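You operate a simulated robot arm through the tools that you are given. There is no shell and no other tool. Be economical: measure what you need, move in short steps, check, and stop when the job is done.

Carry out the task below with a simulated robot arm. There is one attempt and no reset: what you move stays moved.

JOB
Loosen the clamp knob, set the blue cart's column to 4, tighten it and tilt the monitors back.

It is judged by the outcome, as a careful person would: the job done as asked, and still so three seconds after it is handed in. It fails if anything else is knocked over, pushed out of place, dropped, spilled or broken.

ROBOT AND FRAMES
A 7-joint arm with a two-finger parallel gripper on a trunk, on a base that drives. Base frame: it is fixed to the floor where the robot stands at the start and does not move with it; the origin is under the middle of the robot, x ahead of it, y to its left, z up; the surface under the hand at the start is at about z = 0.94. Readings come in m, degrees, newtons and seconds.
With the tool pointing down near the work surface it reaches from about 0.24 to 0.74 m from the robot's upright axis, wherever it stands. Its first joint turns from -143.0 to 143.0 degrees. Places, roughly: blue cart [0.7, 0.1, 0.4]; blue cart column [0.8, 0.1, 1.3]; blue cart monitors [0.8, 0.1, 1.5]; clamp knob [0.8, 0.1, 1]. Payload 3 kg.
The TCP is the grasp point between the finger pads, 0.03 m short of the fingertips. In the tool frame z runs along the fingers and y along their closing line. Largest opening 0.11 m; finger width 0.02, thickness 0.01; the body of the gripper, 0.048 by 0.112 m, starts 0.055 m behind the TCP.
Orientation is that of the tool frame in the base frame, as a unit quaternion [x, y, z, w]. With the fingers straight down and closing along the base's y, the tool's x points along the base's -x, its y along +y and its z along -z.

CONTROLS
- The arm moves only by the tool send_rows. Its argument "deltas" is a list of rows, each an object (a shift or turn left out is 0, a gripper value left out holds the last) with "travel": the shift along the tool's x, y, z in m, a list of three; "dr": the turn, a rotation vector about the tool's x, y, z in degrees, a list of three; "grip": the opening, from 0 (shut) to 1 (fully open). In form: [{"travel": [tx, ty, tz], "dr": [wx, wy, wz], "grip": grip}, ...]. A call has 1 to 8 rows; each row shifts and turns the commanded pose from where the row before left it, along the tool's axes as they then stand. Rows are played at 5 a second. More than 0.05 m and 8.6 degrees between two rows, or a gripper value outside its range, and nothing of the call is played. A pose out of reach is approached as far as the arm can. The call stops where the force on the tool passes 70 N (or 10 N more than at its start, if that is more) or the arm is blocked; 0.2 s more then pass. Each finger travels about 0.153 m/s and halts on what it meets, pressing with about 21 N; the grip force reading is that of the motor and also rises with nothing between the fingers. The clock runs only during rows and for 0.2 s after the last one: add rows that do not move to give the fingers time. The reply holds the time, the measured pose of the TCP, the force on the tool along the base axes, the opening and the grip force, in the units named above and with some noise, with the torque about the TCP (base axes, N m) and any sound that the robot's microphone picked up.
- Cameras (640 x 400 px; columns grow to the right, rows downward): "scene" is now at [0.6374, -0.0296, 1.2053]; the picture's right is [-0.01, -0.95, -0.31], its down [-0.94, 0.11, -0.33] and it looks along [0.35, 0.29, -0.89] (base axes); focal length 214 px, centre (320, 200). "wrist" rides on the gripper at [0.072, 0.017, -0.103] in the tool frame; the picture's right is [-0.23, 0.97, 0.00], its down [-0.76, -0.18, -0.62] and it looks along [-0.61, -0.14, 0.78] (tool axes); focal length 222 px, centre (320, 200). There is no depth. A picture from a camera that has moved, and an enlarged one, comes with that camera's place and axes in the base frame and with its lens.
- grab_frame(camera): a new picture of that camera. No time passes.
- slide_trunk(by): slides the trunk up (or, below 0, down) by that many m; the arm and the scene camera ride with it, the base frame stays. It gives what a move gives, with no picture.
- roll_base(legs): drives the robot by 1 to 6 legs, each [ahead, turn to the left] in m and degrees, along the robot's own axes; the way and the turn of a leg run together, so that a leg with both is an arc; at most 1.5 m and 180 degrees a leg. The arm and the cameras ride along, it lands a little off, and it stops where it bumps. It gives what a move gives.
- head_to(pan, tilt): turns the head with the scene camera to pan (to the left, within 80 degrees either way) and tilt (down, from -29 to 69), counted from straight ahead of the robot. It gives what a move gives.
- inspect(camera, box): a new picture of the part [left, top, right, bottom] of that camera's present view, enlarged. No time passes.
- finish_job(): hands the job in; it is judged then, once.

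Go step by step. Nothing tells you exact positions but the pictures and the camera data: compare them with the known pose of the tool, close in by small moves and look again before you grip or let go. The budget is 120 turns and 78 pictures, counting those below and the enlarged ones. Unless the task says otherwise, let go and move clear before handing in, and close with one line.

The tools are called by a JSON object that holds its "op" and its "data". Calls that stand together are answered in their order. send_rows: Moves the arm, as the interface text tells. Its arguments: {"type":"object","properties":{"deltas":{"type":"array"}},"required":["deltas"]} The other tools are called the same way: slide_trunk (by) slides the trunk up or down; roll_base (legs) drives the base; head_to (pan, tilt) turns the head that bears the scene camera; grab_frame (camera) takes a picture; inspect (camera, box) takes an enlarged picture of a part of a camera's view; finish_job () hands the job in.

At the start:

```text
clock: 0.0
ee_pos: [0.4956, -0.0524, 1.1476]
tool_rot: [0.003, 1.0, 0.0, 0.001]
ft_force: [0.1, 0.7, 0.4]
wrist_torque: [-0.02, -0.01, 0.04]
width: 0.1099
gripper_force: 0.1
trunk travel left (down, up): [-0.225, 0.265]
robot x, y, heading: [-0.0024, 0.0135, 0.2]
head pan, tilt: [18.3, -20.1]
```

scene: 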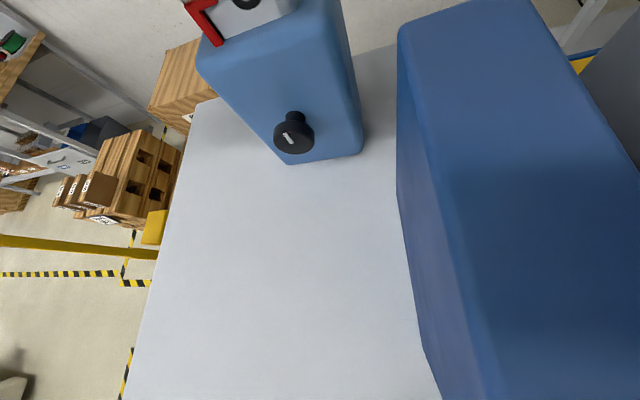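
wrist: 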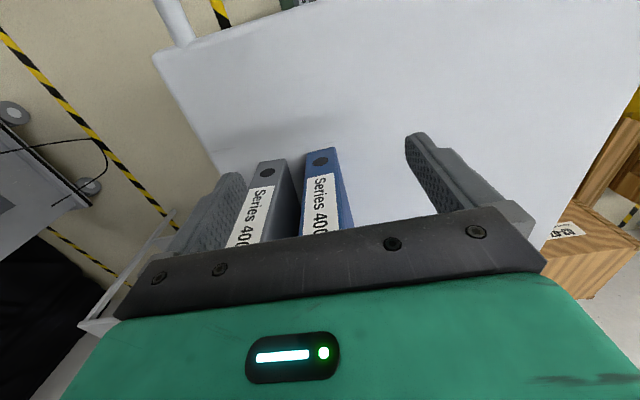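

I see the blue cart's column base with a black knob on its face, and a blue box to the right. The camera looks steeply down, so I'll turn the head to see the column scale and the monitors.

{"op": "head_to", "data": {"pan": 10, "tilt": -29}}

{"op": "grab_frame", "data": {"camera": "scene"}}

```text
clock: 0.7
ee_pos: [0.495, -0.0522, 1.1499]
tool_rot: [0.004, 1.0, 0.0, 0.0]
ft_force: [0.5, 0.6, -0.1]
wrist_torque: [-0.01, 0.02, 0.0]
width: 0.11
gripper_force: 0.1
trunk travel left (down, up): [-0.225, 0.265]
robot x, y, heading: [0.0009, 0.0105, 0.1]
head pan, tilt: [10.0, -28.6]
```

```text
75 pictures are left
camera scene: at [0.6479, -0.0414, 1.2118], right [-0.01, -0.98, -0.17], down [-0.88, 0.09, -0.47], along [0.48, 0.15, -0.86], focal length 214 px, centre (320, 200)
```

scene: 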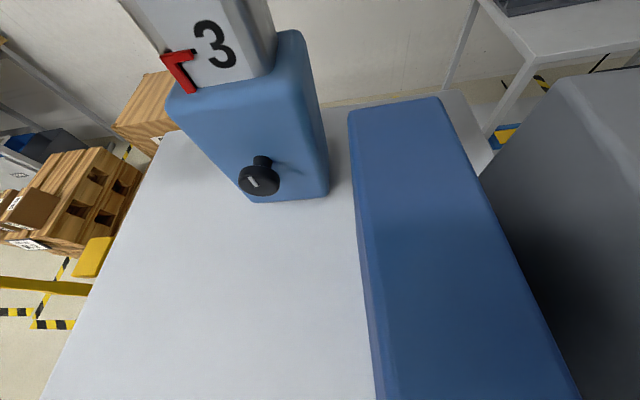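

The pointer is at 3, and two binders stand on the surface to the right. I'll back off with the trunk up for an overall view.

{"op": "slide_trunk", "data": {"by": 0.2}}

{"op": "roll_base", "data": {"legs": [[-0.45, 0]]}}

{"op": "grab_frame", "data": {"camera": "scene"}}

{"op": "grab_frame", "data": {"camera": "wrist"}}

```text
clock: 2.9
ee_pos: [0.4961, -0.0521, 1.3482]
tool_rot: [0.004, 1.0, 0.0, 0.0]
ft_force: [-0.7, -0.5, -0.5]
wrist_torque: [-0.05, 0.04, 0.03]
width: 0.1102
gripper_force: 0.0
trunk travel left (down, up): [-0.425, 0.065]
robot x, y, heading: [0.0022, 0.0102, 0.0]
head pan, tilt: [10.0, -28.6]
```

```text
clock: 5.6
ee_pos: [0.0452, -0.0514, 1.3497]
tool_rot: [0.001, 1.0, 0.0, 0.0]
ft_force: [0.0, -0.5, -0.5]
wrist_torque: [-0.02, 0.0, -0.01]
width: 0.11
gripper_force: 0.0
trunk travel left (down, up): [-0.425, 0.065]
robot x, y, heading: [-0.4523, 0.0093, 0.3]
head pan, tilt: [10.0, -28.6]
```

```text
74 pictures are left
camera scene: at [0.197, -0.04, 1.4119], right [0.0, -0.98, -0.17], down [-0.88, 0.09, -0.47], along [0.48, 0.15, -0.86], focal length 214 px, centre (320, 200)
```

scene: 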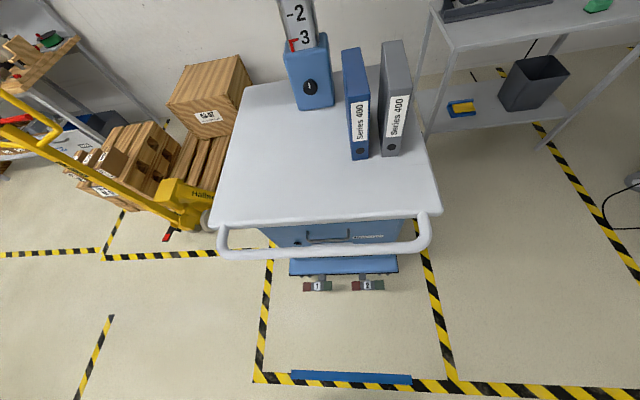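

```text
73 pictures are left
camera wrist: at [-0.0281, -0.0343, 1.4526], right [0.23, 0.97, 0.0], down [0.76, -0.18, 0.62], along [0.61, -0.14, -0.78], focal length 222 px, centre (320, 200)
```

wrist: 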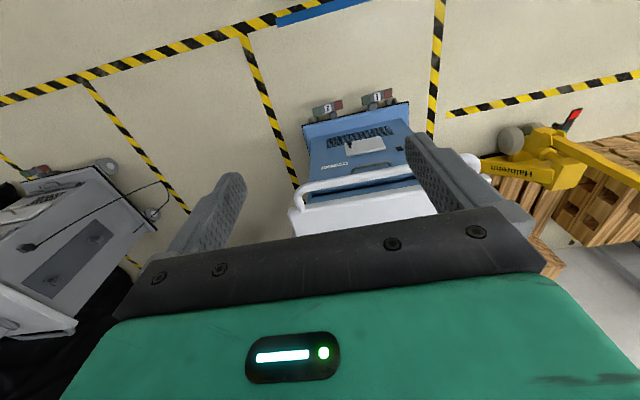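

The numbers grow downward, so the column must go up to bring 4 to the pointer. I'll pitch the hand so the wrist camera can see the monitors.

{"op": "send_rows", "data": {"deltas": [{"dr": [0, -8.5, 0]}, {"dr": [0, -8.5, 0]}, {"dr": [0, -8.5, 0]}, {"dr": [0, -8.5, 0]}, {"dr": [0, -8.5, 0]}, {"dr": [0, -8.5, 0]}, {"dr": [0, -8.5, 0]}, {"dr": [0, -8.5, 0]}]}}

{"op": "grab_frame", "data": {"camera": "wrist"}}

{"op": "inspect", "data": {"camera": "scene", "box": [230, 0, 430, 125]}}

```text
clock: 7.4
ee_pos: [0.0479, -0.0572, 1.3541]
tool_rot: [0.006, 0.834, -0.01, 0.552]
ft_force: [0.0, 0.4, -0.4]
wrist_torque: [0.02, -0.04, 0.02]
width: 0.11
gripper_force: 0.1
out of reach, approached as far as the arm can: row 8
trunk travel left (down, up): [-0.425, 0.065]
robot x, y, heading: [-0.4512, 0.0137, 0.0]
head pan, tilt: [10.0, -28.6]
```

```text
72 pictures are left
camera wrist: at [-0.0767, -0.0375, 1.3274], right [0.11, 0.97, 0.2], down [-0.28, -0.16, 0.95], along [0.95, -0.16, 0.25], focal length 222 px, centre (320, 200)
```

wrist: 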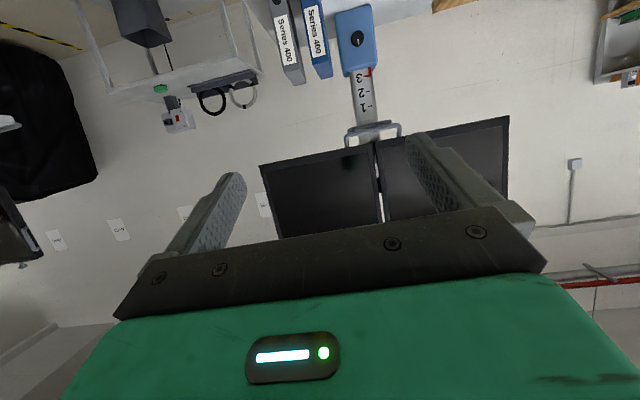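

```text
3.20 times, centred on (330, 62) of scene
camera zoom: at [0.049, -0.0432, 1.5157], right [0.14, -0.99, -0.06], down [0.09, 0.07, -0.99], along [0.99, 0.13, 0.1], focal length 686 px, centre (288, 640)
```

zoom: 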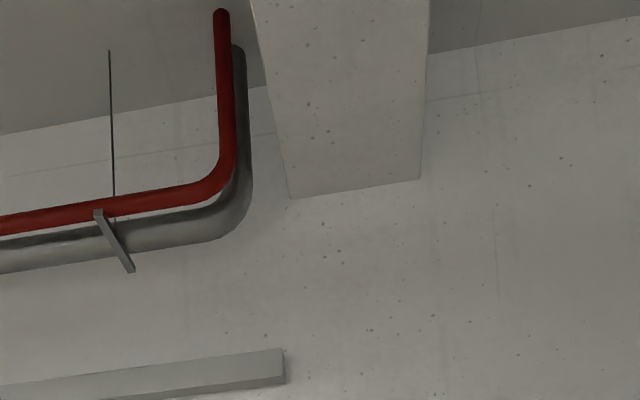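

The wrist view (upside down) shows the monitors, a handle and the column. I'll zoom in there, and take the scene view as well.

{"op": "inspect", "data": {"camera": "wrist", "box": [240, 0, 520, 175]}}

{"op": "grab_frame", "data": {"camera": "scene"}}

```text
2.29 times, centred on (380, 88) of wrist
camera zoom: at [-0.0767, -0.0375, 1.3274], right [0.11, 0.97, 0.2], down [-0.28, -0.16, 0.95], along [0.95, -0.16, 0.25], focal length 508 px, centre (183, 457)
```

zoom: 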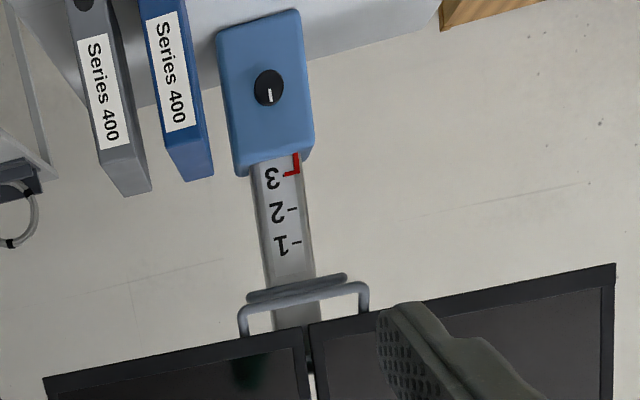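

```text
69 pictures are left
camera scene: at [0.049, -0.0432, 1.5157], right [0.14, -0.99, -0.06], down [0.09, 0.07, -0.99], along [0.99, 0.13, 0.1], focal length 214 px, centre (320, 200)
```

scene: 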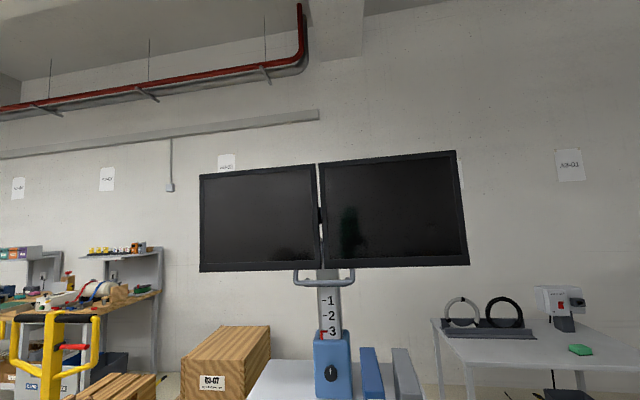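

The scale divisions are about 0.05 m apart, and a handle sits under the monitors. I'll extend the hand forward and level it, then roll it so the camera rides above.

{"op": "send_rows", "data": {"deltas": [{"travel": [0, 0, 0.04], "dr": [0, -4, 0]}, {"travel": [0, 0, 0.04], "dr": [0, -6, 0]}, {"travel": [0, 0, 0.04], "dr": [0, -6, 0]}, {"travel": [0, 0, 0.04], "dr": [0, -6, 0]}, {"travel": [0, 0, 0.0], "dr": [0, 0, 8.5]}, {"travel": [0, 0, 0.0], "dr": [0, 0, 8.5]}, {"travel": [0, 0, 0.0], "dr": [0, 0, 8.5]}, {"travel": [0, 0, 0.0], "dr": [0, 0, 8.5]}]}}

```text
clock: 9.2
ee_pos: [0.2012, -0.0559, 1.3141]
tool_rot: [0.208, 0.676, 0.206, 0.676]
ft_force: [-0.5, 0.7, 0.2]
wrist_torque: [0.0, 0.05, 0.02]
width: 0.1101
gripper_force: 0.1
trunk travel left (down, up): [-0.425, 0.065]
robot x, y, heading: [-0.4516, 0.0115, 0.5]
head pan, tilt: [10.0, -28.6]
```

The tool is level and forward, and the roll works. I'll continue rolling to learn the limit.

{"op": "send_rows", "data": {"deltas": [{"dr": [0, 0, 8.5]}, {"dr": [0, 0, 8.5]}, {"dr": [0, 0, 8.5]}, {"dr": [0, 0, 8.5]}, {"dr": [0, 0, 8.5]}, {"dr": [0, 0, 8.5]}, {"dr": [0, 0, 8.5]}, {"dr": [0, 0, 8.5]}]}}

{"op": "send_rows", "data": {"deltas": [{"dr": [0, 0, 8.5]}, {"dr": [0, 0, 8.5]}, {"dr": [0, 0, 8.5]}, {"dr": [0, 0, 8.5]}, {"dr": [0, 0, 8.5]}, {"dr": [0, 0, 8.5]}, {"dr": [0, 0, 8.5]}, {"dr": [0, 0, 8.5]}]}}

```text
clock: 11.0
ee_pos: [0.2012, -0.0572, 1.3132]
tool_rot: [0.55, 0.443, 0.549, 0.446]
ft_force: [-0.1, 0.5, 0.3]
wrist_torque: [-0.01, 0.0, 0.0]
width: 0.1097
gripper_force: 0.1
trunk travel left (down, up): [-0.425, 0.065]
robot x, y, heading: [-0.4488, 0.0105, 0.3]
head pan, tilt: [10.0, -28.6]
```

```text
clock: 12.8
ee_pos: [0.2017, -0.0582, 1.3138]
tool_rot: [0.705, 0.06, 0.704, 0.062]
ft_force: [-0.6, 0.1, -0.3]
wrist_torque: [-0.01, 0.0, 0.02]
width: 0.1101
gripper_force: 0.1
trunk travel left (down, up): [-0.425, 0.065]
robot x, y, heading: [-0.4512, 0.0107, 0.3]
head pan, tilt: [10.0, -28.6]
```

The roll is at 170° with the camera on top. I'll look at the knob from both cameras.

{"op": "send_rows", "data": {"deltas": [{"dr": [0, 0, 5]}, {"dr": [0, 0, 5]}]}}

{"op": "grab_frame", "data": {"camera": "wrist"}}

{"op": "grab_frame", "data": {"camera": "scene"}}

```text
clock: 13.4
ee_pos: [0.2025, -0.0563, 1.3156]
tool_rot: [0.707, -0.002, 0.707, 0.0]
ft_force: [0.1, 0.6, -0.1]
wrist_torque: [-0.02, 0.01, 0.03]
width: 0.11
gripper_force: 0.1
trunk travel left (down, up): [-0.425, 0.065]
robot x, y, heading: [-0.4503, 0.0088, 0.3]
head pan, tilt: [10.0, -28.6]
```

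```text
68 pictures are left
camera wrist: at [0.0972, -0.0739, 1.3864], right [0.0, -0.97, -0.23], down [-0.62, 0.18, -0.76], along [0.78, 0.14, -0.61], focal length 222 px, centre (320, 200)
```

wrist: 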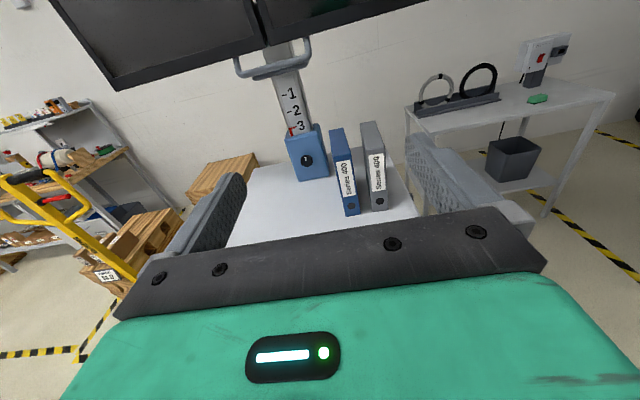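

```text
67 pictures are left
camera scene: at [0.1391, -0.0683, 1.1626], right [0.18, 0.98, 0.0], down [0.47, -0.09, 0.88], along [0.86, -0.15, -0.48], focal length 214 px, centre (320, 200)
```

scene: 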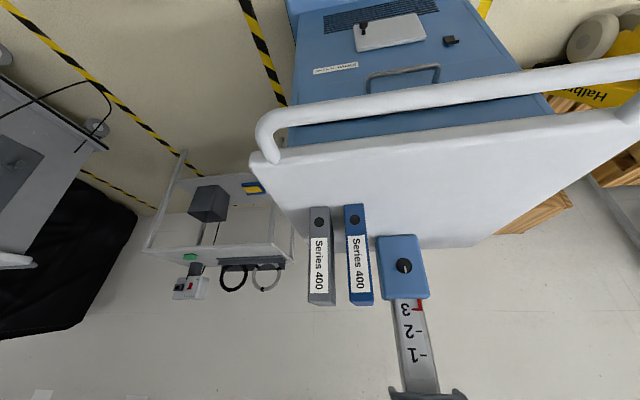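

The knob face is at about (0.770, 0.054, 1.040) from both views. I'll line up sideways, lower a little and drive in well short of it.

{"op": "send_rows", "data": {"deltas": [{"travel": [0, -0.04, 0]}, {"travel": [0, -0.04, 0]}, {"travel": [0, -0.03, 0]}]}}

{"op": "slide_trunk", "data": {"by": -0.1}}

{"op": "roll_base", "data": {"legs": [[0.42, 0]]}}

{"op": "grab_frame", "data": {"camera": "wrist"}}

{"op": "grab_frame", "data": {"camera": "scene"}}

```text
clock: 14.2
ee_pos: [0.2021, 0.052, 1.3133]
tool_rot: [0.707, -0.001, 0.707, 0.002]
ft_force: [-0.2, 0.4, 0.2]
wrist_torque: [-0.02, -0.01, -0.01]
width: 0.1101
gripper_force: 0.0
trunk travel left (down, up): [-0.425, 0.065]
robot x, y, heading: [-0.4537, 0.0092, 0.5]
head pan, tilt: [10.0, -28.6]
```

```text
clock: 15.5
ee_pos: [0.2008, 0.0537, 1.2151]
tool_rot: [0.707, -0.001, 0.707, 0.0]
ft_force: [-0.2, 0.2, -0.6]
wrist_torque: [-0.01, 0.0, -0.01]
width: 0.1097
gripper_force: 0.1
trunk travel left (down, up): [-0.325, 0.165]
robot x, y, heading: [-0.4499, 0.0138, 0.3]
head pan, tilt: [10.0, -28.6]
```

```text
clock: 18.1
ee_pos: [0.6255, 0.0583, 1.2142]
tool_rot: [0.707, -0.001, 0.707, 0.002]
ft_force: [-0.4, 0.6, 0.3]
wrist_torque: [-0.02, 0.01, 0.0]
width: 0.1101
gripper_force: 0.0
trunk travel left (down, up): [-0.325, 0.165]
robot x, y, heading: [-0.0266, 0.0145, 0.7]
head pan, tilt: [10.0, -28.6]
```

```text
66 pictures are left
camera wrist: at [0.5224, 0.0409, 1.2866], right [0.0, -0.97, -0.23], down [-0.62, 0.18, -0.76], along [0.78, 0.14, -0.61], focal length 222 px, centre (320, 200)
```

wrist: 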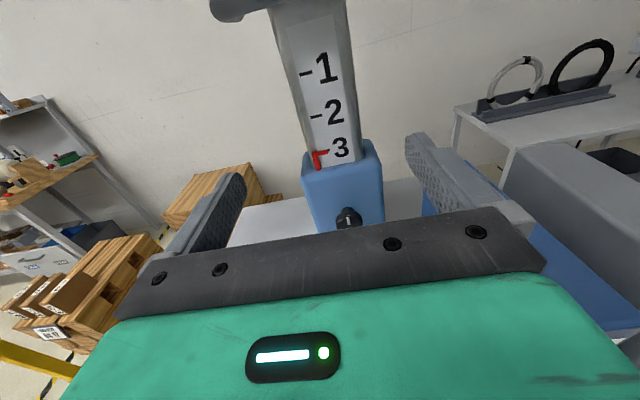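

```text
65 pictures are left
camera scene: at [0.5643, 0.0463, 1.0627], right [0.17, 0.98, 0.0], down [0.47, -0.08, 0.88], along [0.86, -0.15, -0.48], focal length 214 px, centre (320, 200)
```

scene: 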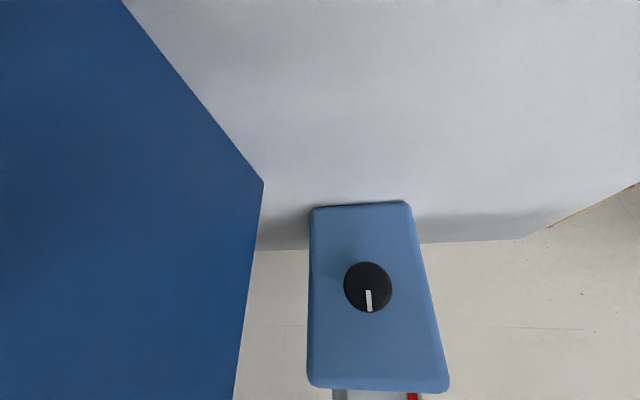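

The knob is confirmed near (0.77, 0.053, 1.04), about 42 mm across, with its mark pointing up. I'll lower in stages while watching the force.

{"op": "slide_trunk", "data": {"by": -0.09}}

{"op": "slide_trunk", "data": {"by": -0.04}}

{"op": "slide_trunk", "data": {"by": -0.042}}

{"op": "grab_frame", "data": {"camera": "wrist"}}

```text
clock: 19.4
ee_pos: [0.6269, 0.0588, 1.1247]
tool_rot: [0.707, 0.0, 0.707, 0.0]
ft_force: [-0.7, -0.2, 0.5]
wrist_torque: [0.05, 0.03, -0.02]
width: 0.1101
gripper_force: 0.0
trunk travel left (down, up): [-0.235, 0.255]
robot x, y, heading: [-0.0242, 0.0134, 0.6]
head pan, tilt: [10.0, -28.6]
```

```text
clock: 20.1
ee_pos: [0.6232, 0.0601, 1.1006]
tool_rot: [0.699, 0.001, 0.715, 0.001]
ft_force: [-10.9, 3.8, 35.9]
wrist_torque: [-0.03, 4.29, -0.58]
width: 0.1098
gripper_force: 0.0
trunk travel left (down, up): [-0.2, 0.29]
robot x, y, heading: [-0.0253, 0.0164, 0.3]
head pan, tilt: [10.0, -28.6]
stopped: the force on the tool passed its limit at 87 N (the readings are from after the stop); the commanded pose is now the measured one
```

```text
clock: 20.4
ee_pos: [0.6227, 0.0588, 1.1013]
tool_rot: [0.694, 0.003, 0.72, 0.001]
ft_force: [-11.2, 1.7, 35.3]
wrist_torque: [-0.14, 4.35, -0.53]
width: 0.1098
gripper_force: 0.2
trunk travel left (down, up): [-0.195, 0.295]
robot x, y, heading: [-0.0225, 0.0134, 0.5]
head pan, tilt: [10.0, -28.6]
stopped: the force on the tool passed its limit at 86 N (the readings are from after the stop); the commanded pose is now the measured one
```

```text
64 pictures are left
camera wrist: at [0.5154, 0.0421, 1.1708], right [0.01, -0.98, -0.22], down [-0.59, 0.17, -0.79], along [0.8, 0.14, -0.58], focal length 222 px, centre (320, 200)
```

wrist: 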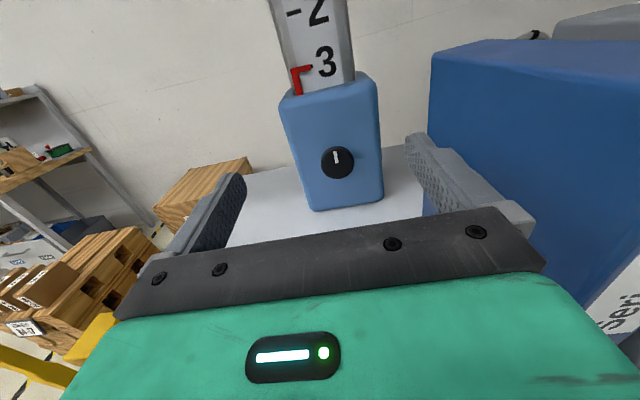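

The scene camera mount is a solid body below the hand and touched the surface. I'll lift and roll back, so that mount is on top.

{"op": "slide_trunk", "data": {"by": 0.19}}

{"op": "send_rows", "data": {"deltas": [{"dr": [0, 0, -8.5]}, {"dr": [0, 0, -8.5]}, {"dr": [0, 0, -8.5]}, {"dr": [0, 0, -8.5]}, {"dr": [0, 0, -8.5]}, {"dr": [0, 0, -8.5]}, {"dr": [0, 0, -8.5]}, {"dr": [0, 0, -8.5]}]}}

{"op": "send_rows", "data": {"deltas": [{"dr": [0, 0, -8.5]}, {"dr": [0, 0, -8.5]}, {"dr": [0, 0, -8.5]}, {"dr": [0, 0, -8.5]}, {"dr": [0, 0, -8.5]}, {"dr": [0, 0, -8.5]}, {"dr": [0, 0, -8.5]}, {"dr": [0, 0, -8.5]}]}}

{"op": "grab_frame", "data": {"camera": "scene"}}

```text
clock: 22.5
ee_pos: [0.625, 0.0596, 1.2883]
tool_rot: [0.697, 0.002, 0.717, 0.001]
ft_force: [0.5, 0.2, -0.1]
wrist_torque: [0.01, -0.02, -0.02]
width: 0.1099
gripper_force: 0.0
trunk travel left (down, up): [-0.385, 0.105]
robot x, y, heading: [-0.0235, 0.0125, 0.5]
head pan, tilt: [10.0, -28.6]
```

```text
clock: 24.3
ee_pos: [0.6246, 0.0592, 1.2872]
tool_rot: [0.576, 0.393, 0.593, 0.402]
ft_force: [0.1, 0.6, 0.3]
wrist_torque: [0.0, 0.02, 0.0]
width: 0.1101
gripper_force: 0.1
trunk travel left (down, up): [-0.385, 0.105]
robot x, y, heading: [-0.0281, 0.017, 0.5]
head pan, tilt: [10.0, -28.6]
```

```text
clock: 26.1
ee_pos: [0.6257, 0.0595, 1.2877]
tool_rot: [0.259, 0.647, 0.266, 0.666]
ft_force: [-0.4, 0.2, -0.5]
wrist_torque: [-0.01, -0.01, 0.01]
width: 0.1101
gripper_force: 0.0
trunk travel left (down, up): [-0.385, 0.105]
robot x, y, heading: [-0.0253, 0.0174, 0.6]
head pan, tilt: [10.0, -28.6]
```

```text
63 pictures are left
camera scene: at [0.5599, -0.0361, 1.4015], right [0.19, -0.71, -0.67], down [0.49, 0.67, -0.56], along [0.85, -0.22, 0.48], focal length 214 px, centre (320, 200)
```

scene: 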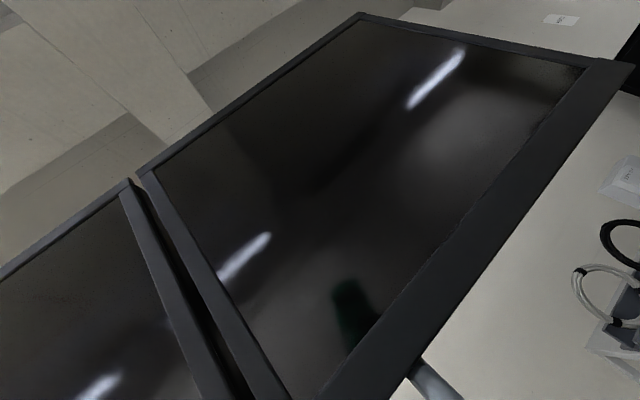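

I'll continue to about +20° roll as the starting angle for loosening, then lower to knob height.

{"op": "send_rows", "data": {"deltas": [{"dr": [0, 0, -8.5]}, {"dr": [0, 0, -8.5]}, {"dr": [0, 0, -7.0]}, {"dr": [0.6, 1.5, 0]}]}}

{"op": "slide_trunk", "data": {"by": -0.13}}

{"op": "grab_frame", "data": {"camera": "scene"}}

```text
clock: 27.1
ee_pos: [0.6254, 0.0598, 1.2878]
tool_rot: [0.12, 0.697, 0.121, 0.697]
ft_force: [0.3, 0.3, 0.0]
wrist_torque: [0.05, 0.01, 0.0]
width: 0.1098
gripper_force: 0.0
trunk travel left (down, up): [-0.385, 0.105]
robot x, y, heading: [-0.025, 0.0148, 0.7]
head pan, tilt: [10.0, -28.6]
```

```text
clock: 28.7
ee_pos: [0.6251, 0.0601, 1.158]
tool_rot: [0.121, 0.697, 0.121, 0.697]
ft_force: [0.8, -0.1, 0.0]
wrist_torque: [-0.03, -0.01, -0.01]
width: 0.1101
gripper_force: 0.0
trunk travel left (down, up): [-0.255, 0.235]
robot x, y, heading: [-0.0269, 0.0155, 0.6]
head pan, tilt: [10.0, -28.6]
```

```text
62 pictures are left
camera scene: at [0.5631, 0.019, 1.3019], right [0.17, -0.93, -0.33], down [0.47, 0.37, -0.8], along [0.86, -0.02, 0.5], focal length 214 px, centre (320, 200)
```

scene: 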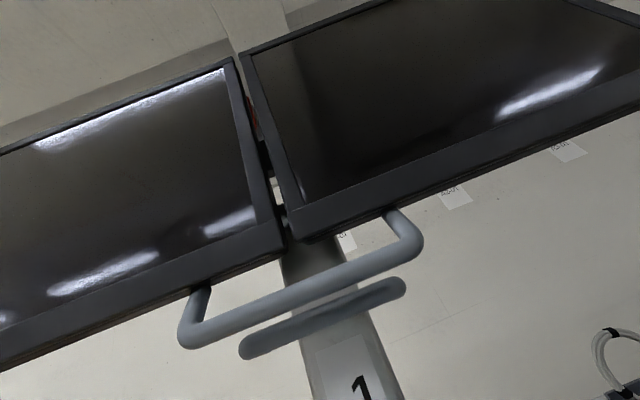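

The U handle is fixed to the monitors (for tilting) and a cross bar is fixed to the column (for lifting). I'll tilt the scene head down and lower to knob height.

{"op": "head_to", "data": {"pan": 0, "tilt": 45}}

{"op": "slide_trunk", "data": {"by": -0.08}}

{"op": "slide_trunk", "data": {"by": -0.037}}

{"op": "grab_frame", "data": {"camera": "scene"}}

{"op": "grab_frame", "data": {"camera": "wrist"}}

```text
clock: 30.1
ee_pos: [0.6248, 0.0576, 1.1583]
tool_rot: [0.121, 0.697, 0.121, 0.697]
ft_force: [-0.1, 0.7, 0.1]
wrist_torque: [0.0, -0.02, 0.02]
width: 0.11
gripper_force: 0.1
trunk travel left (down, up): [-0.255, 0.235]
robot x, y, heading: [-0.0306, 0.012, 0.9]
head pan, tilt: [0.0, 45.0]
```

```text
clock: 31.3
ee_pos: [0.6255, 0.0589, 1.0779]
tool_rot: [0.121, 0.697, 0.121, 0.697]
ft_force: [0.3, 0.0, -0.3]
wrist_torque: [0.0, 0.02, 0.0]
width: 0.1102
gripper_force: 0.0
trunk travel left (down, up): [-0.175, 0.315]
robot x, y, heading: [-0.0291, 0.0141, 0.9]
head pan, tilt: [0.0, 45.0]
```

```text
clock: 32.1
ee_pos: [0.6236, 0.0583, 1.0411]
tool_rot: [0.121, 0.697, 0.121, 0.697]
ft_force: [0.7, 0.4, -1.2]
wrist_torque: [0.0, 0.04, -0.01]
width: 0.1103
gripper_force: 0.1
trunk travel left (down, up): [-0.138, 0.352]
robot x, y, heading: [-0.0259, 0.0155, 0.5]
head pan, tilt: [0.0, 45.0]
```

```text
61 pictures are left
camera scene: at [0.5784, 0.0455, 1.0764], right [0.0, -0.94, -0.34], down [-0.71, 0.24, -0.67], along [0.71, 0.24, -0.67], focal length 214 px, centre (320, 200)
```

scene: 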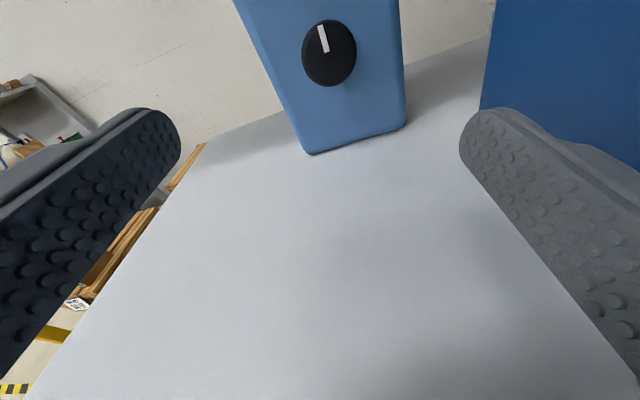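

```text
60 pictures are left
camera wrist: at [0.5211, 0.0988, 0.9785], right [0.0, 0.84, 0.54], down [-0.62, -0.42, 0.66], along [0.78, -0.34, 0.52], focal length 222 px, centre (320, 200)
```

wrist: 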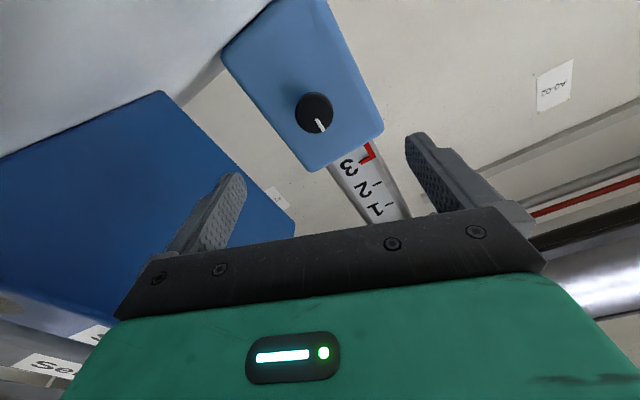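

Both views agree on the knob at y≈0.051, z≈1.040. I'll centre and advance with open fingers.

{"op": "send_rows", "data": {"deltas": [{"travel": [-0.0016, -0.0072, 0.0]}, {"travel": [0, 0, 0.04]}, {"travel": [0, 0, 0.04]}, {"travel": [0, 0, 0.03]}, {"travel": [0, 0, 0.01]}, {"travel": [0, 0, 0.01]}]}}

{"op": "grab_frame", "data": {"camera": "scene"}}

{"op": "grab_frame", "data": {"camera": "wrist"}}

```text
clock: 33.5
ee_pos: [0.7553, 0.0507, 1.0401]
tool_rot: [0.12, 0.697, 0.122, 0.697]
ft_force: [0.1, -0.8, -0.1]
wrist_torque: [-0.03, 0.0, 0.02]
width: 0.11
gripper_force: 0.1
trunk travel left (down, up): [-0.138, 0.352]
robot x, y, heading: [-0.0237, 0.0131, 0.2]
head pan, tilt: [0.0, 45.0]
```

```text
59 pictures are left
camera scene: at [0.7084, 0.0379, 1.0759], right [0.0, -0.94, -0.34], down [-0.71, 0.24, -0.67], along [0.71, 0.24, -0.67], focal length 214 px, centre (320, 200)
```

scene: 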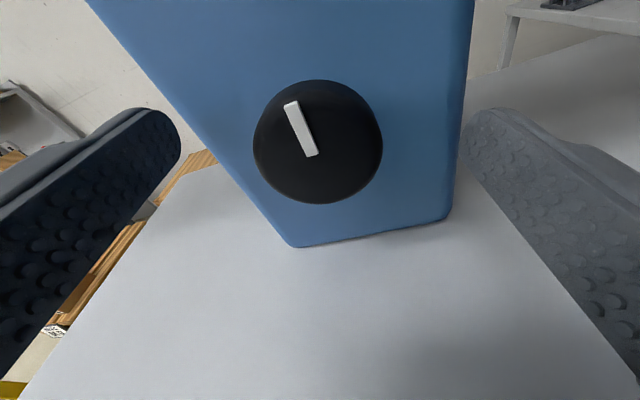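

```text
58 pictures are left
camera wrist: at [0.6511, 0.0912, 0.978], right [0.0, 0.84, 0.54], down [-0.62, -0.42, 0.66], along [0.78, -0.34, 0.52], focal length 222 px, centre (320, 200)
```

wrist: 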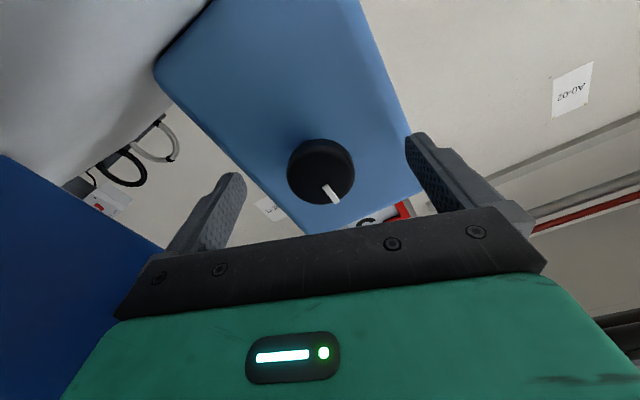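

The knob is centred with its face at x≈0.774. I'll advance 10 mm more and close gently.

{"op": "send_rows", "data": {"deltas": [{"travel": [0, 0, 0.01]}, {"grip": 0.3}, {"grip": 0.3}, {"grip": 0.1}, {}, {}]}}

{"op": "grab_frame", "data": {"camera": "scene"}}

```text
clock: 34.9
ee_pos: [0.7643, 0.0528, 1.0397]
tool_rot: [0.12, 0.697, 0.122, 0.697]
ft_force: [-0.8, 6.0, 1.2]
wrist_torque: [-0.02, -0.09, 0.16]
width: 0.0411
gripper_force: 44.9
trunk travel left (down, up): [-0.138, 0.352]
robot x, y, heading: [-0.0272, 0.0174, 0.3]
head pan, tilt: [0.0, 45.0]
```

```text
57 pictures are left
camera scene: at [0.7183, 0.0388, 1.0754], right [0.0, -0.94, -0.34], down [-0.71, 0.24, -0.67], along [0.71, 0.24, -0.67], focal length 214 px, centre (320, 200)
```

scene: 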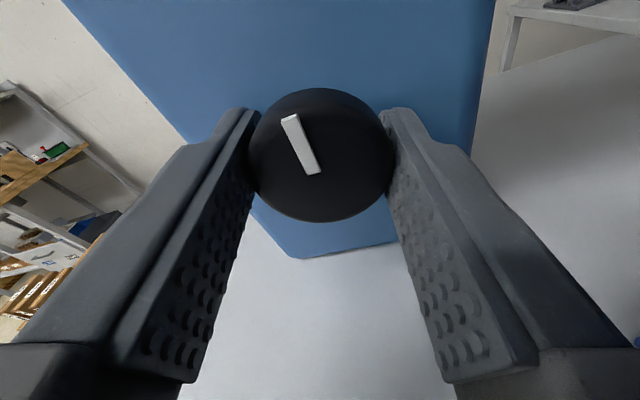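

The knob is gripped at 41 mm. I'll turn it counter-clockwise in small steps.

{"op": "send_rows", "data": {"deltas": [{"dr": [0, 0, -7], "grip": 0.0}, {"dr": [0, 0, -7]}, {"dr": [0, 0, -7]}, {"dr": [0, 0, -7]}]}}

{"op": "grab_frame", "data": {"camera": "scene"}}

```text
clock: 35.9
ee_pos: [0.7658, 0.0519, 1.0417]
tool_rot: [-0.052, 0.704, -0.051, 0.707]
ft_force: [4.5, 11.3, 17.0]
wrist_torque: [1.05, 3.21, -1.71]
width: 0.0409
gripper_force: 45.2
trunk travel left (down, up): [-0.138, 0.352]
robot x, y, heading: [-0.0237, 0.0123, 0.4]
head pan, tilt: [0.0, 45.0]
```

```text
56 pictures are left
camera scene: at [0.7181, 0.058, 1.0791], right [0.0, -0.99, 0.15], down [-0.7, -0.1, -0.7], along [0.71, -0.1, -0.7], focal length 214 px, centre (320, 200)
```

scene: 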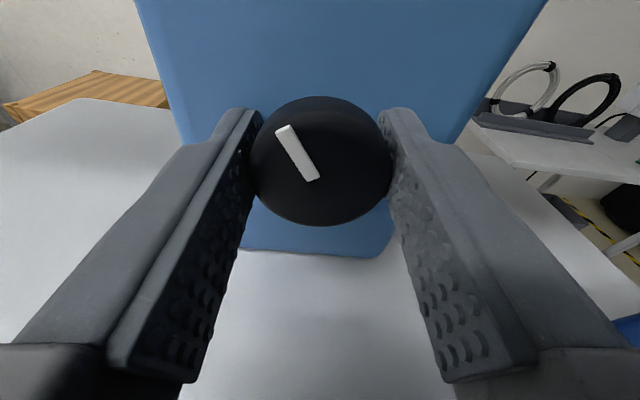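

The knob follows and the load is moderate. I'll continue turning.

{"op": "send_rows", "data": {"deltas": [{"dr": [0, 0, -7]}, {"dr": [0, 0, -7]}, {"dr": [0, 0, -7]}, {"dr": [0, 0, -7]}]}}

```text
clock: 36.9
ee_pos: [0.7656, 0.0535, 1.0415]
tool_rot: [-0.221, 0.67, -0.22, 0.674]
ft_force: [12.8, 12.3, 23.3]
wrist_torque: [0.01, -0.27, 0.31]
width: 0.0412
gripper_force: 44.7
trunk travel left (down, up): [-0.138, 0.352]
robot x, y, heading: [-0.0244, 0.0175, 0.6]
head pan, tilt: [0.0, 45.0]
```

The resisting torque has vanished. I'll look at the column and knob.

{"op": "grab_frame", "data": {"camera": "wrist"}}

{"op": "grab_frame", "data": {"camera": "scene"}}

```text
55 pictures are left
camera wrist: at [0.6613, 0.0233, 0.9727], right [0.0, 0.92, -0.4], down [-0.63, 0.31, 0.72], along [0.78, 0.25, 0.58], focal length 222 px, centre (320, 200)
```

wrist: 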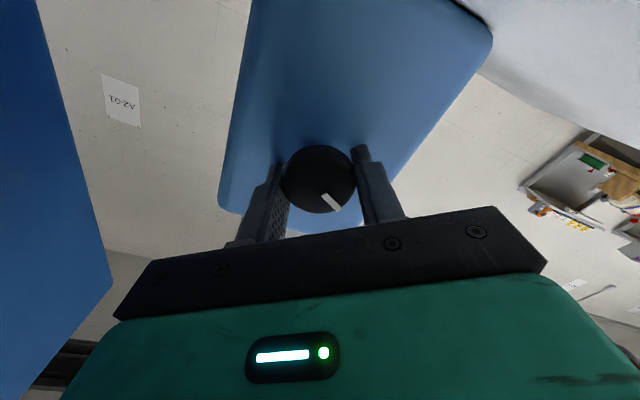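

```text
54 pictures are left
camera scene: at [0.718, 0.0762, 1.0714], right [0.0, -0.8, 0.59], down [-0.7, -0.42, -0.57], along [0.71, -0.42, -0.57], focal length 214 px, centre (320, 200)
```

scene: 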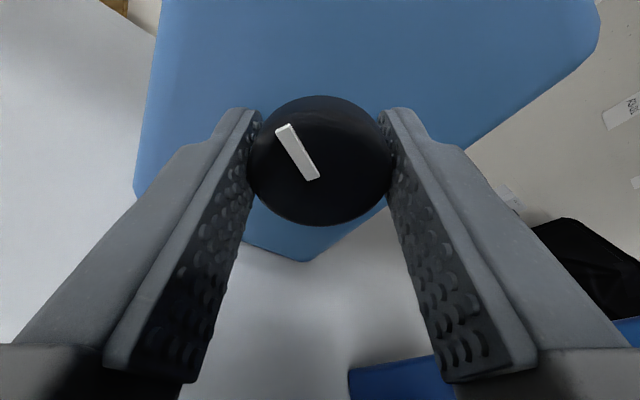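

The knob is about 56° counter-clockwise. I'll turn another 16°, then release and back off to check the scale.

{"op": "send_rows", "data": {"deltas": [{"dr": [0, 0, -8]}, {"dr": [0, 0, -8]}, {}]}}

{"op": "send_rows", "data": {"deltas": [{"grip": 0.7}, {}, {}, {"travel": [0, 0, -0.03]}, {"travel": [0, 0, -0.04]}, {"travel": [0, 0, -0.05]}]}}

{"op": "grab_frame", "data": {"camera": "wrist"}}

```text
clock: 37.7
ee_pos: [0.7651, 0.0535, 1.0416]
tool_rot: [-0.313, 0.633, -0.311, 0.636]
ft_force: [16.6, 17.7, 28.5]
wrist_torque: [-0.02, -0.25, 0.25]
width: 0.0409
gripper_force: 44.7
trunk travel left (down, up): [-0.138, 0.352]
robot x, y, heading: [-0.025, 0.0134, 0.5]
head pan, tilt: [0.0, 45.0]
```

```text
clock: 39.1
ee_pos: [0.6446, 0.0506, 1.0405]
tool_rot: [-0.312, 0.635, -0.312, 0.635]
ft_force: [1.6, 0.0, -0.2]
wrist_torque: [0.0, -0.02, -0.02]
width: 0.0771
gripper_force: 0.1
trunk travel left (down, up): [-0.138, 0.352]
robot x, y, heading: [-0.0299, 0.015, 0.8]
head pan, tilt: [0.0, 45.0]
```

```text
53 pictures are left
camera wrist: at [0.5404, 0.0038, 0.983], right [0.0, 0.78, -0.63], down [-0.62, 0.49, 0.61], along [0.78, 0.39, 0.48], focal length 222 px, centre (320, 200)
```

wrist: 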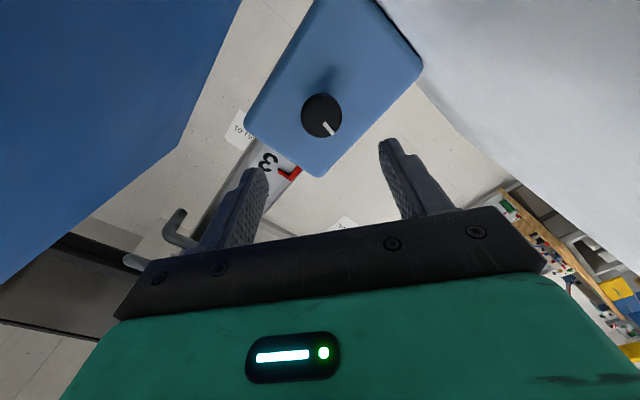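

The column still reads 3 and is held by friction. I'll back off, roll upright, rise and look closely at the cross bar.

{"op": "send_rows", "data": {"deltas": [{"travel": [0, 0, -0.04]}, {"dr": [0, 0, 8.5]}, {"dr": [0, 0, 8.5]}, {"dr": [0, 0, 8.5]}, {"dr": [0, 0, 8.5]}, {"dr": [0, 0, 8.5]}, {"dr": [0, 0, 8.5]}, {"dr": [0, 0, 1.4]}]}}

{"op": "slide_trunk", "data": {"by": 0.16}}

{"op": "head_to", "data": {"pan": 0, "tilt": 0}}

{"op": "grab_frame", "data": {"camera": "scene"}}

{"op": "grab_frame", "data": {"camera": "wrist"}}

```text
clock: 40.9
ee_pos: [0.6046, 0.0519, 1.041]
tool_rot: [0.002, 0.707, 0.001, 0.707]
ft_force: [-1.4, -4.1, 7.7]
wrist_torque: [-0.33, 1.06, 0.5]
width: 0.0769
gripper_force: 0.1
trunk travel left (down, up): [-0.138, 0.352]
robot x, y, heading: [-0.0278, 0.0152, 0.6]
head pan, tilt: [0.0, 45.0]
```

```text
clock: 42.7
ee_pos: [0.6043, 0.0517, 1.2004]
tool_rot: [0.001, 0.707, 0.0, 0.707]
ft_force: [0.9, -0.1, -0.7]
wrist_torque: [-0.04, 0.0, 0.0]
width: 0.0769
gripper_force: 0.1
trunk travel left (down, up): [-0.298, 0.192]
robot x, y, heading: [-0.0273, 0.0151, 0.4]
head pan, tilt: [0.0, 45.0]
```

```text
clock: 43.9
ee_pos: [0.6048, 0.0513, 1.2016]
tool_rot: [0.001, 0.707, 0.0, 0.707]
ft_force: [0.3, 0.2, 1.4]
wrist_torque: [0.02, -0.02, -0.05]
width: 0.0771
gripper_force: 0.0
trunk travel left (down, up): [-0.298, 0.192]
robot x, y, heading: [-0.0248, 0.0152, 0.1]
head pan, tilt: [0.0, 0.0]
```

```text
52 pictures are left
camera scene: at [0.5671, 0.0512, 1.3088], right [0.0, -1.0, 0.0], down [0.0, 0.0, -1.0], along [1.0, 0.0, 0.0], focal length 214 px, centre (320, 200)
```

scene: 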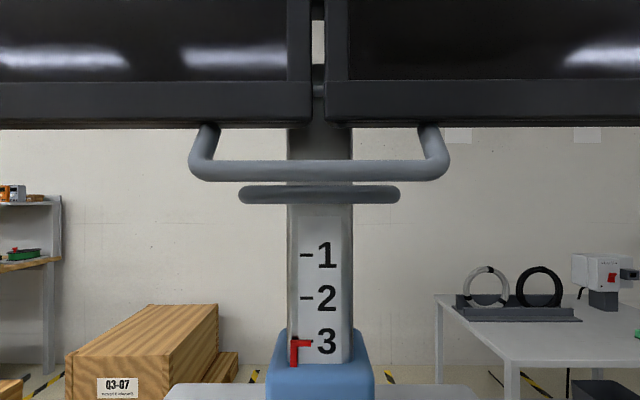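

```text
51 pictures are left
camera wrist: at [0.5011, 0.0682, 1.1278], right [0.0, 0.97, 0.23], down [-0.62, -0.18, 0.76], along [0.78, -0.14, 0.61], focal length 222 px, centre (320, 200)
```

wrist: 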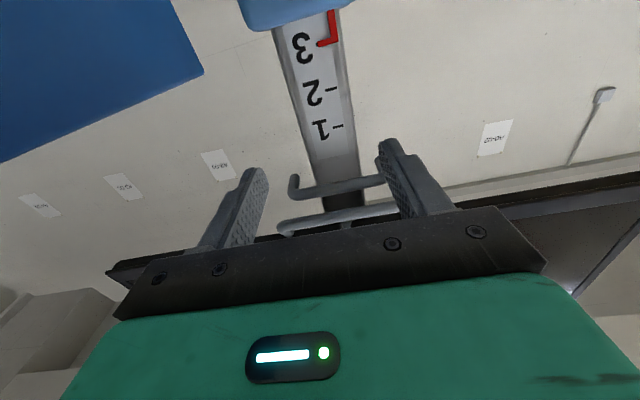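

The view is now square to the column. The tick spacing is 43 px (about 0.05 m), the cross bar is near (0.79, ±0.08 about y 0.051, 1.315), and the U bar is at x≈0.73 in front of it. I'll pitch the open fingers up 40° and straddle the column under the cross bar.

{"op": "head_to", "data": {"pan": 0, "tilt": 60}}

{"op": "send_rows", "data": {"deltas": [{"dr": [0, -8, 0], "grip": 1}, {"dr": [0, -8, 0]}, {"dr": [0, -8, 0]}, {"dr": [0, -8, 0]}, {"dr": [0, -8, 0]}, {}]}}

{"op": "slide_trunk", "data": {"by": 0.05}}

{"op": "grab_frame", "data": {"camera": "wrist"}}

```text
clock: 45.2
ee_pos: [0.6062, 0.0519, 1.1994]
tool_rot: [0.001, 0.707, 0.001, 0.707]
ft_force: [0.2, 0.3, -0.1]
wrist_torque: [0.0, 0.03, 0.0]
width: 0.0766
gripper_force: 0.1
trunk travel left (down, up): [-0.298, 0.192]
robot x, y, heading: [-0.0239, 0.0165, 0.5]
head pan, tilt: [0.0, 60.0]
```

```text
clock: 46.6
ee_pos: [0.6198, 0.0558, 1.2118]
tool_rot: [0.0, 0.484, 0.002, 0.875]
ft_force: [0.2, 0.2, -1.0]
wrist_torque: [0.01, 0.02, -0.01]
width: 0.1098
gripper_force: 0.1
out of reach, approached as far as the arm can: row 1, 2, 3
trunk travel left (down, up): [-0.298, 0.192]
robot x, y, heading: [-0.0271, 0.0135, 0.5]
head pan, tilt: [0.0, 60.0]
```

```text
clock: 47.5
ee_pos: [0.617, 0.0562, 1.2619]
tool_rot: [0.001, 0.485, 0.001, 0.875]
ft_force: [-0.8, 0.1, 0.3]
wrist_torque: [-0.03, -0.01, 0.04]
width: 0.1097
gripper_force: 0.0
trunk travel left (down, up): [-0.348, 0.142]
robot x, y, heading: [-0.0249, 0.0145, 0.4]
head pan, tilt: [0.0, 60.0]
```

```text
50 pictures are left
camera wrist: at [0.569, 0.073, 1.1458], right [-0.12, 0.97, 0.2], down [-0.93, -0.18, 0.32], along [0.34, -0.14, 0.93], focal length 222 px, centre (320, 200)
```

wrist: 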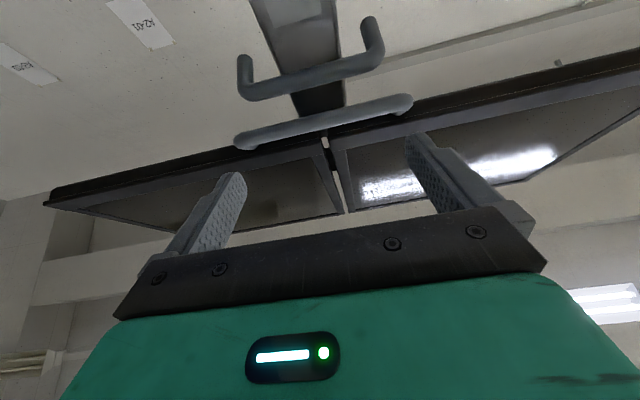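

From below, the cross bar is at about x 0.765, z 1.314, y 0.05±0.07, and the U bar at x 0.72, z 1.33. I'll slide in underneath with about 2.5 cm clearance.

{"op": "send_rows", "data": {"deltas": [{"travel": [0.0249, -0.0023, 0.0399]}, {"travel": [0.0249, -0.0023, 0.0399]}, {"travel": [0.0249, -0.0023, 0.0399]}, {}]}}

{"op": "grab_frame", "data": {"camera": "wrist"}}

{"op": "grab_frame", "data": {"camera": "scene"}}

```text
clock: 48.5
ee_pos: [0.761, 0.0483, 1.2618]
tool_rot: [0.002, 0.485, -0.001, 0.874]
ft_force: [-0.1, -0.4, 0.2]
wrist_torque: [0.0, -0.02, -0.02]
width: 0.11
gripper_force: 0.1
trunk travel left (down, up): [-0.348, 0.142]
robot x, y, heading: [-0.024, 0.0095, 0.4]
head pan, tilt: [0.0, 60.0]
```

```text
49 pictures are left
camera wrist: at [0.7106, 0.0651, 1.1459], right [-0.12, 0.97, 0.2], down [-0.93, -0.18, 0.32], along [0.34, -0.14, 0.93], focal length 222 px, centre (320, 200)
```

wrist: 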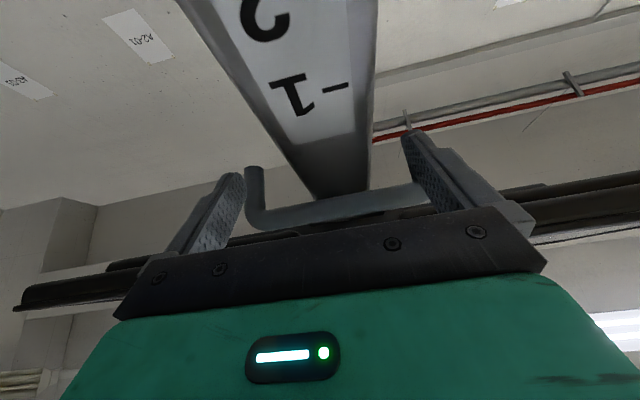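

```text
48 pictures are left
camera scene: at [0.6985, 0.0482, 1.2438], right [0.0, -1.0, 0.0], down [-0.47, 0.0, -0.88], along [0.88, 0.0, -0.47], focal length 214 px, centre (320, 200)
```

scene: 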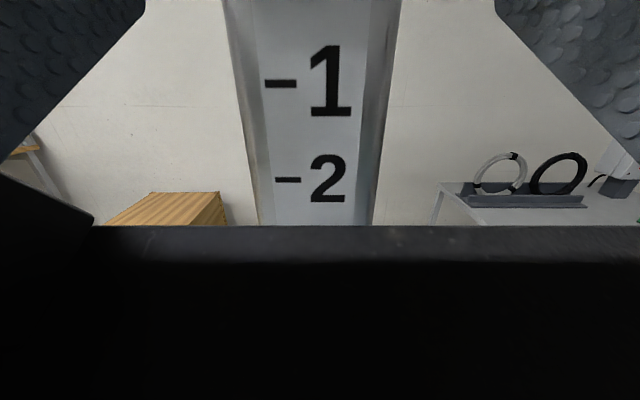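

The bar is confirmed at x≈0.765. I'll narrow the fingers a little and raise the trunk until contact.

{"op": "send_rows", "data": {"deltas": [{"travel": [0, 0.002, 0], "grip": 0.78}, {}]}}

{"op": "slide_trunk", "data": {"by": 0.02}}

{"op": "slide_trunk", "data": {"by": 0.01}}

```text
clock: 49.1
ee_pos: [0.7593, 0.0507, 1.2616]
tool_rot: [0.001, 0.485, 0.0, 0.875]
ft_force: [0.0, -0.4, 0.1]
wrist_torque: [0.01, -0.02, 0.0]
width: 0.0856
gripper_force: 0.1
trunk travel left (down, up): [-0.348, 0.142]
robot x, y, heading: [-0.0275, 0.0153, 0.4]
head pan, tilt: [0.0, 60.0]
```

```text
clock: 49.8
ee_pos: [0.7609, 0.0509, 1.282]
tool_rot: [0.001, 0.485, 0.0, 0.875]
ft_force: [-0.2, -0.1, 0.6]
wrist_torque: [0.01, -0.01, -0.03]
width: 0.0858
gripper_force: 0.0
trunk travel left (down, up): [-0.368, 0.122]
robot x, y, heading: [-0.0254, 0.0157, 0.7]
head pan, tilt: [0.0, 60.0]
```

```text
clock: 50.3
ee_pos: [0.7609, 0.0501, 1.2915]
tool_rot: [0.0, 0.485, 0.001, 0.874]
ft_force: [5.0, 1.2, -4.2]
wrist_torque: [-0.2, 0.11, -0.21]
width: 0.0859
gripper_force: 0.0
trunk travel left (down, up): [-0.378, 0.112]
robot x, y, heading: [-0.0305, 0.0146, 0.7]
head pan, tilt: [0.0, 60.0]
```

Contact is at z≈1.290. I'll lift in small steps.

{"op": "slide_trunk", "data": {"by": 0.01}}

{"op": "slide_trunk", "data": {"by": 0.01}}

{"op": "grab_frame", "data": {"camera": "scene"}}

{"op": "grab_frame", "data": {"camera": "wrist"}}

```text
clock: 50.9
ee_pos: [0.7606, 0.0512, 1.3029]
tool_rot: [0.001, 0.484, 0.001, 0.875]
ft_force: [0.3, 0.2, -1.1]
wrist_torque: [-0.01, -0.11, 0.01]
width: 0.0858
gripper_force: 0.1
trunk travel left (down, up): [-0.388, 0.102]
robot x, y, heading: [-0.0261, 0.0163, 0.4]
head pan, tilt: [0.0, 60.0]
```

```text
clock: 51.5
ee_pos: [0.7604, 0.0509, 1.3126]
tool_rot: [0.001, 0.484, 0.001, 0.875]
ft_force: [3.0, 0.0, -1.7]
wrist_torque: [-0.06, 0.06, -0.1]
width: 0.0856
gripper_force: 0.1
trunk travel left (down, up): [-0.398, 0.092]
robot x, y, heading: [-0.0269, 0.0183, 0.4]
head pan, tilt: [0.0, 60.0]
```

```text
47 pictures are left
camera scene: at [0.6982, 0.0508, 1.2943], right [0.0, -1.0, 0.0], down [-0.47, 0.0, -0.88], along [0.88, 0.0, -0.47], focal length 214 px, centre (320, 200)
```

scene: 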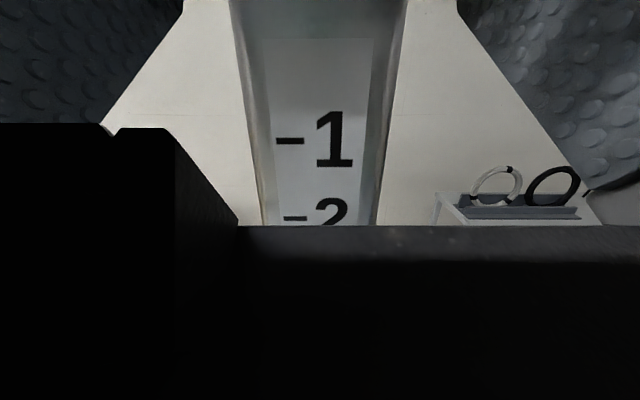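

```text
46 pictures are left
camera wrist: at [0.7105, 0.0677, 1.1964], right [-0.12, 0.97, 0.2], down [-0.93, -0.18, 0.31], along [0.34, -0.14, 0.93], focal length 222 px, centre (320, 200)
```

wrist: 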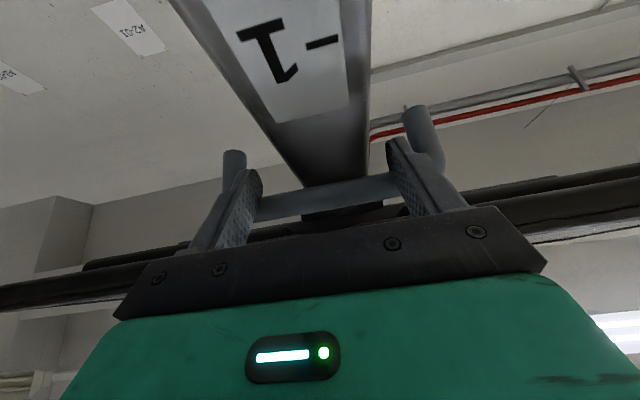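

The column is rising with the hand (about 23 mm so far, with little force). I'll lift another 20 mm, then back off and check the scale.

{"op": "slide_trunk", "data": {"by": 0.01}}

{"op": "slide_trunk", "data": {"by": 0.01}}

{"op": "send_rows", "data": {"deltas": [{}]}}

{"op": "grab_frame", "data": {"camera": "wrist"}}

{"op": "grab_frame", "data": {"camera": "scene"}}

```text
clock: 52.1
ee_pos: [0.7608, 0.0501, 1.3234]
tool_rot: [0.001, 0.484, 0.001, 0.875]
ft_force: [0.4, -0.6, -0.4]
wrist_torque: [-0.01, -0.1, 0.01]
width: 0.086
gripper_force: 0.1
trunk travel left (down, up): [-0.408, 0.082]
robot x, y, heading: [-0.027, 0.015, 0.4]
head pan, tilt: [0.0, 60.0]
```

```text
clock: 52.6
ee_pos: [0.7611, 0.0511, 1.3333]
tool_rot: [0.002, 0.485, 0.001, 0.874]
ft_force: [4.8, -0.1, -1.3]
wrist_torque: [-0.09, 0.08, -0.14]
width: 0.0857
gripper_force: 0.2
trunk travel left (down, up): [-0.418, 0.072]
robot x, y, heading: [-0.0214, 0.0174, 0.3]
head pan, tilt: [0.0, 60.0]
```

```text
clock: 53.0
ee_pos: [0.7593, 0.0501, 1.3319]
tool_rot: [0.001, 0.484, 0.0, 0.875]
ft_force: [2.7, -0.7, -0.5]
wrist_torque: [-0.02, 0.03, -0.09]
width: 0.0859
gripper_force: 0.0
trunk travel left (down, up): [-0.418, 0.072]
robot x, y, heading: [-0.028, 0.016, 0.3]
head pan, tilt: [0.0, 60.0]
```

```text
45 pictures are left
camera wrist: at [0.7103, 0.0678, 1.2161], right [-0.12, 0.97, 0.2], down [-0.93, -0.18, 0.31], along [0.34, -0.14, 0.93], focal length 222 px, centre (320, 200)
```

wrist: 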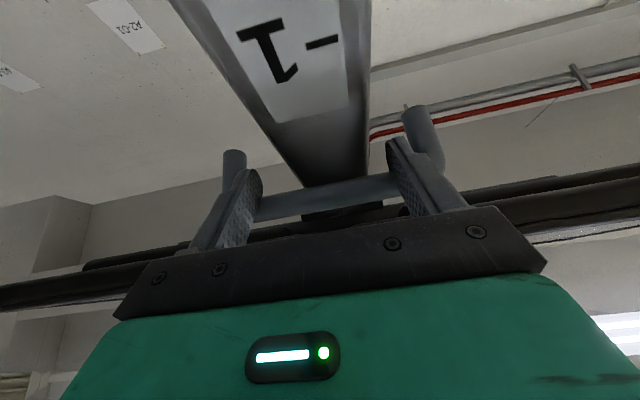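

```text
44 pictures are left
camera scene: at [0.698, 0.0508, 1.314], right [0.0, -1.0, 0.0], down [-0.47, 0.0, -0.88], along [0.88, 0.0, -0.47], focal length 214 px, centre (320, 200)
```

scene: 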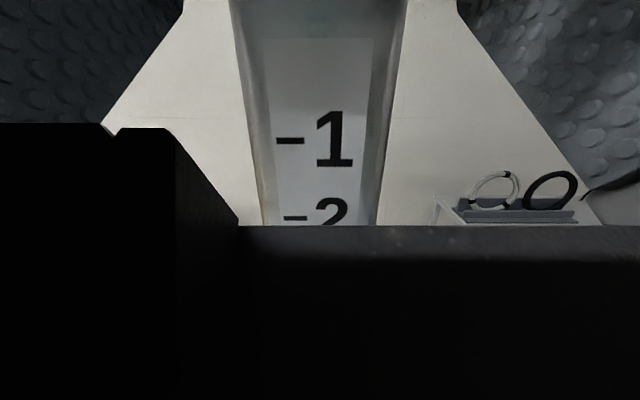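

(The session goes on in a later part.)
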